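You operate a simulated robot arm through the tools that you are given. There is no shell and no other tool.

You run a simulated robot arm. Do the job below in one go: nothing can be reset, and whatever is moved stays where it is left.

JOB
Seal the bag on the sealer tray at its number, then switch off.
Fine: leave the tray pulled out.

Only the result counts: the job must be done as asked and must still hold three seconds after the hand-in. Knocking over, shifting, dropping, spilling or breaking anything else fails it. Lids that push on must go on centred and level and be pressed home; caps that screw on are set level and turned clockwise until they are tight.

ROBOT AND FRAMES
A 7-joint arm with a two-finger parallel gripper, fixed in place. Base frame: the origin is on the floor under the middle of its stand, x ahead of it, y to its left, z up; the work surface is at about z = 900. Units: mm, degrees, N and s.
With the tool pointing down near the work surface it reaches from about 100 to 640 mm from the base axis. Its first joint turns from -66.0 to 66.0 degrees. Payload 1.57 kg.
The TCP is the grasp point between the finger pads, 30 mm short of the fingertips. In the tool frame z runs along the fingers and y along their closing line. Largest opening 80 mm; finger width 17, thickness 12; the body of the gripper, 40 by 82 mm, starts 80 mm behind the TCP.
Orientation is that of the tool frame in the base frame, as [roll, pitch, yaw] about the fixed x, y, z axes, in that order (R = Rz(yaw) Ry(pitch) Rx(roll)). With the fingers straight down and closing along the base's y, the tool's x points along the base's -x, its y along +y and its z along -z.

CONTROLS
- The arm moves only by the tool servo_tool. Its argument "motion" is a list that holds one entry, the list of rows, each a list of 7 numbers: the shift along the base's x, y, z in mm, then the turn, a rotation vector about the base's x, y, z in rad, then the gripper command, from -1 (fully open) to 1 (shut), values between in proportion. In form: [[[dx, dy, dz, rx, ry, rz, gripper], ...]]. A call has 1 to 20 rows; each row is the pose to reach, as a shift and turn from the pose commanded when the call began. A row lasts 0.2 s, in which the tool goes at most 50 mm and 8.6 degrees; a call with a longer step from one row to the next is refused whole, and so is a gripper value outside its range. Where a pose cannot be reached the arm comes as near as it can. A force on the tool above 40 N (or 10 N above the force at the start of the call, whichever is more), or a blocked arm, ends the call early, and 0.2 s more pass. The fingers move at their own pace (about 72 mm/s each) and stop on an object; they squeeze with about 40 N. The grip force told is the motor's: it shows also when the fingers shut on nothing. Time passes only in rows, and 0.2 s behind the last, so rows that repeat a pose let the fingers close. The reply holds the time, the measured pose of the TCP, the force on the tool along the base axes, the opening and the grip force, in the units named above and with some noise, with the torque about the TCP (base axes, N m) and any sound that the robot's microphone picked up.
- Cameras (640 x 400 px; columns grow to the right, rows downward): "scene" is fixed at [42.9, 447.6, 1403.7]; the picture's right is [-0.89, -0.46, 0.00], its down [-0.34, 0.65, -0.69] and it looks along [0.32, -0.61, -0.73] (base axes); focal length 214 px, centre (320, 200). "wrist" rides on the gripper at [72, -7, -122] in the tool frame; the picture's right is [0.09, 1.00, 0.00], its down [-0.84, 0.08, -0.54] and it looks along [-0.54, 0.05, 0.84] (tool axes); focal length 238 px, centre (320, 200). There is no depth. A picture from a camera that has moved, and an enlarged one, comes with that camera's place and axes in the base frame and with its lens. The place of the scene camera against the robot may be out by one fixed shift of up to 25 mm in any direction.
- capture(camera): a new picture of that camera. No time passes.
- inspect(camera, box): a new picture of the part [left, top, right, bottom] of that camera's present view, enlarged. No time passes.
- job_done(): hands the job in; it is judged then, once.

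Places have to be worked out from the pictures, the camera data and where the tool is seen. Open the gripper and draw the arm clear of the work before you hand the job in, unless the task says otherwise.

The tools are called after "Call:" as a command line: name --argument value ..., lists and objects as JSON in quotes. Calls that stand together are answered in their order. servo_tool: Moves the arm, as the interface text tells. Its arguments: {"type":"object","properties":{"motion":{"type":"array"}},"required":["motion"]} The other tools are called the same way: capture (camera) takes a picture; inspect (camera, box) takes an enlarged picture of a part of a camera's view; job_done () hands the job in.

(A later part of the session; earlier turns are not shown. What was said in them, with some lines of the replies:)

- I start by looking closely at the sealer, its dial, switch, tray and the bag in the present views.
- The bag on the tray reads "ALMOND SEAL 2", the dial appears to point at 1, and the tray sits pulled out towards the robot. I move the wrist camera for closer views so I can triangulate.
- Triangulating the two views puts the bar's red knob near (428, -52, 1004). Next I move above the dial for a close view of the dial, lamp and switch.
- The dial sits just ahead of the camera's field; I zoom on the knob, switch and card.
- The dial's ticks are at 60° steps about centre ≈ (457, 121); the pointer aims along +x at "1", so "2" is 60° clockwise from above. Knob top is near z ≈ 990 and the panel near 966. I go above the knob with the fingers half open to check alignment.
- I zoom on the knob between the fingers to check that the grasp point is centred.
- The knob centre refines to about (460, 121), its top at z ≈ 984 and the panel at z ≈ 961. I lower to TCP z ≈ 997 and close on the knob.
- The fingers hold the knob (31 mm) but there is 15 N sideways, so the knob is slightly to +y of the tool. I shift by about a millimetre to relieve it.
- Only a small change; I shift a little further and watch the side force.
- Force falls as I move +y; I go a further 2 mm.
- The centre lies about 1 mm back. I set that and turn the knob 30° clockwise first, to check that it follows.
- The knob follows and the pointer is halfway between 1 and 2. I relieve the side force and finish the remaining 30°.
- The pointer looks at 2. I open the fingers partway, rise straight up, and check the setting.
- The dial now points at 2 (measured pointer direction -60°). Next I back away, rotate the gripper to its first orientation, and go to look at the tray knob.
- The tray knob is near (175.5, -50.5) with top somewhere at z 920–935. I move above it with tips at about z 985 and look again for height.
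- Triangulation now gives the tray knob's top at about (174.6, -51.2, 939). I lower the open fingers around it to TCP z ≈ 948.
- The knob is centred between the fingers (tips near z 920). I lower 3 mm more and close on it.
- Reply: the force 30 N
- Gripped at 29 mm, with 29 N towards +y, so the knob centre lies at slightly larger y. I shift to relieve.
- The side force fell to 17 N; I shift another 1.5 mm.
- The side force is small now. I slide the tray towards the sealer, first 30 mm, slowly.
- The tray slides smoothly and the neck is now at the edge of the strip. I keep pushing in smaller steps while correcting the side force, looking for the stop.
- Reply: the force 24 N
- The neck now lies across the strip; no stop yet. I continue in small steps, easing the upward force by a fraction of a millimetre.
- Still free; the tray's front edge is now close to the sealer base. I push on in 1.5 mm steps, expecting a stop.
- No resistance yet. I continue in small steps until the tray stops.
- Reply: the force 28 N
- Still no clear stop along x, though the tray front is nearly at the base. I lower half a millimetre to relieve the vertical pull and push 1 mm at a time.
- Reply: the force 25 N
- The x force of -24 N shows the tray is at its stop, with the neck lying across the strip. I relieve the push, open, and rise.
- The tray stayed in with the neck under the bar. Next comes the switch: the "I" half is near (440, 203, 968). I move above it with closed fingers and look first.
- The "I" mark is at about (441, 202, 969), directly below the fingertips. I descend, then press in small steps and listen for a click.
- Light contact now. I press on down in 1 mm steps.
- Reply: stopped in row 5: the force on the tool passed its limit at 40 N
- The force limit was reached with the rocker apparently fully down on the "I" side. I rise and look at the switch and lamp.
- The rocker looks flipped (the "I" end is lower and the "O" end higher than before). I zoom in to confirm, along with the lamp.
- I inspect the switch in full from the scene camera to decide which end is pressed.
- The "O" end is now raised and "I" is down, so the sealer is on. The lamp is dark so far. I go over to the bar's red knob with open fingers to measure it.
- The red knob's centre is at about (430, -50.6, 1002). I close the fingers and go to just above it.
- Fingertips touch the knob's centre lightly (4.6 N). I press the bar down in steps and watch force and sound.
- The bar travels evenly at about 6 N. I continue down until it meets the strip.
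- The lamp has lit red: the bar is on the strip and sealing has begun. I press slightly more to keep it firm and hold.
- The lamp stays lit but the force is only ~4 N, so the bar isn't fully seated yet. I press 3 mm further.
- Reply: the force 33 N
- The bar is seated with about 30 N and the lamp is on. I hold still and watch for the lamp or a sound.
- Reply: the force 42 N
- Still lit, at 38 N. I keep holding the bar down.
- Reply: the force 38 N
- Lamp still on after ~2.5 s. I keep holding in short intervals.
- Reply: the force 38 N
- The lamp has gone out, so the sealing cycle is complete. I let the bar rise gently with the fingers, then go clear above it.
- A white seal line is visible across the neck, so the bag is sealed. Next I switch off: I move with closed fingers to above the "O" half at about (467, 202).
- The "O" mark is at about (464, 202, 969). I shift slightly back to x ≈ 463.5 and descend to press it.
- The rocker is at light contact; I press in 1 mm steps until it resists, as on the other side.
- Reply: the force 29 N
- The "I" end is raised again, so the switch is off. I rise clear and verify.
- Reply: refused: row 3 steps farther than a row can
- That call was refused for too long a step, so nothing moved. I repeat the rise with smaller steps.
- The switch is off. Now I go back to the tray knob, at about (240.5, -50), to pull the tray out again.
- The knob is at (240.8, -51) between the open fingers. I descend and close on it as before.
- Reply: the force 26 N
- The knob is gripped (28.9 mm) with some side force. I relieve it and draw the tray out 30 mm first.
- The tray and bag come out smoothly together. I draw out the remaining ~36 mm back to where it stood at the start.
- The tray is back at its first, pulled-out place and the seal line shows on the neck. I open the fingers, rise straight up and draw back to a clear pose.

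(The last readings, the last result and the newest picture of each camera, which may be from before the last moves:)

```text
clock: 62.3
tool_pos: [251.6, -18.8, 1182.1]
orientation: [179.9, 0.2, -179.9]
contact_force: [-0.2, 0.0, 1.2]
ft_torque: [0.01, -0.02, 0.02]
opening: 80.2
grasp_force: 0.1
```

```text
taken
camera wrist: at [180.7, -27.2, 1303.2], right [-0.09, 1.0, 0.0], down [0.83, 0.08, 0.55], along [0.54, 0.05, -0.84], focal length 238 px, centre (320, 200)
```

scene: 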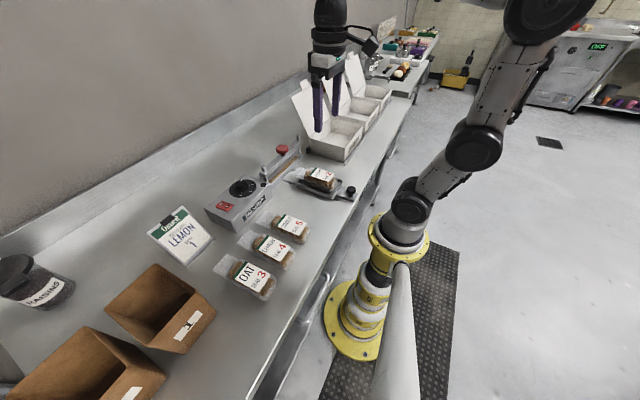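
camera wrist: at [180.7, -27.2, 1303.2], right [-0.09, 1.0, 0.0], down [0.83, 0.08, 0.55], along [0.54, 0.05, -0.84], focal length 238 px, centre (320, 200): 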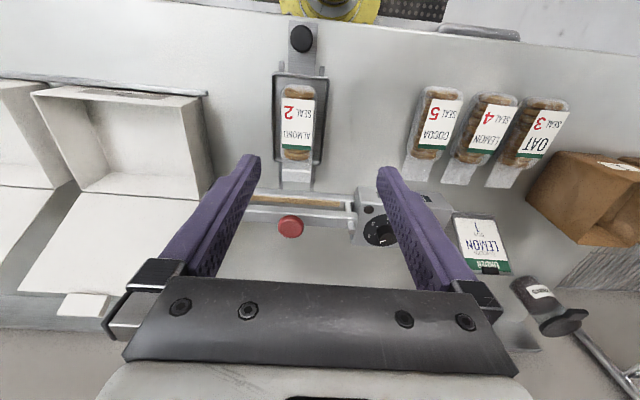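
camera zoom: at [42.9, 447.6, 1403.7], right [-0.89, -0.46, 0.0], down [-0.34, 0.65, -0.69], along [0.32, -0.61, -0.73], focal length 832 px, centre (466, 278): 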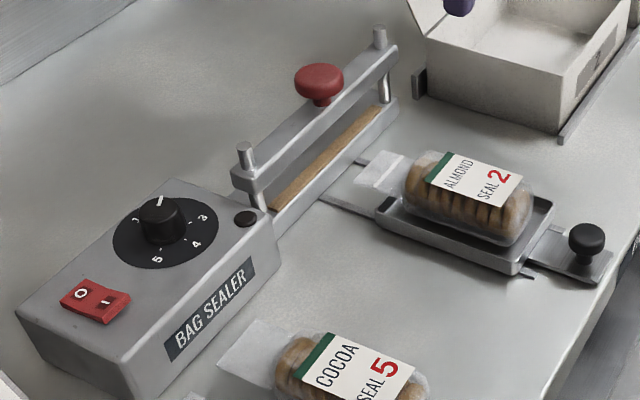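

All items stand where they were, the sealer is off with the dial at 2, the bar is up and the lamp is dark. I take one last close look at the seal and the switch.

Call:
inspect --camera "scene" --box '[280, 155, 355, 205]'

Call:
inspect --camera "scene" --box '[205, 170, 280, 220]'

```text
8.00 times, centred on (318, 180) of scene
camera zoom: at [42.9, 447.6, 1403.7], right [-0.89, -0.46, 0.0], down [-0.34, 0.65, -0.69], along [0.32, -0.61, -0.73], focal length 1716 px, centre (340, 360)
```

zoom: 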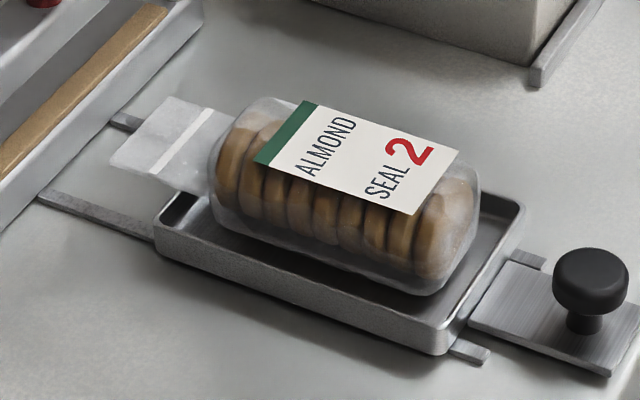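

```text
8.00 times, centred on (242, 195) of scene
camera zoom: at [42.9, 447.6, 1403.7], right [-0.89, -0.46, 0.0], down [-0.34, 0.65, -0.69], along [0.32, -0.61, -0.73], focal length 1716 px, centre (940, 240)
```

zoom: 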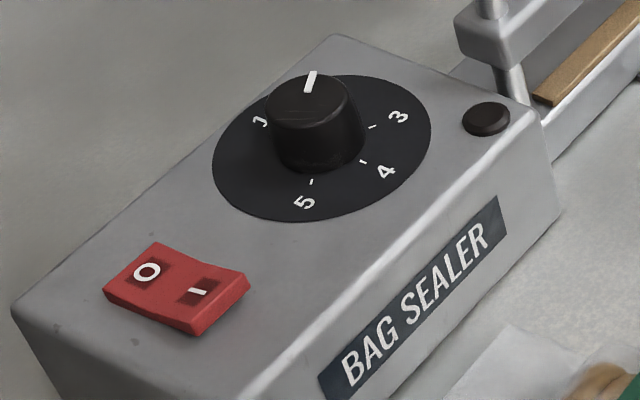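

The seal line crosses the whole neck, the switch is on "O", the tray is pulled out, and the arm is clear with its gripper open. I hand in the job.

Call:
job_done

```text
The job is handed in.
```

The almond bag on the tray is sealed at its number, 2, and the sealer is switched off.

- **Seal:** with the dial on 2, I held the bar down until the red lamp went out, about 2.5 seconds after it lit. A white seal line now runs across the whole neck of the bag.
- **Sealer:** the switch is on "O", the lamp is dark and the bar is back up. The dial is still on 2; it was on 1 at the start.
- **Tray:** it is pulled out again to where it started, with the bag on it.
- **Everything else:** in the last pictures nothing else on the bench had moved. The gripper is open and the arm is clear.
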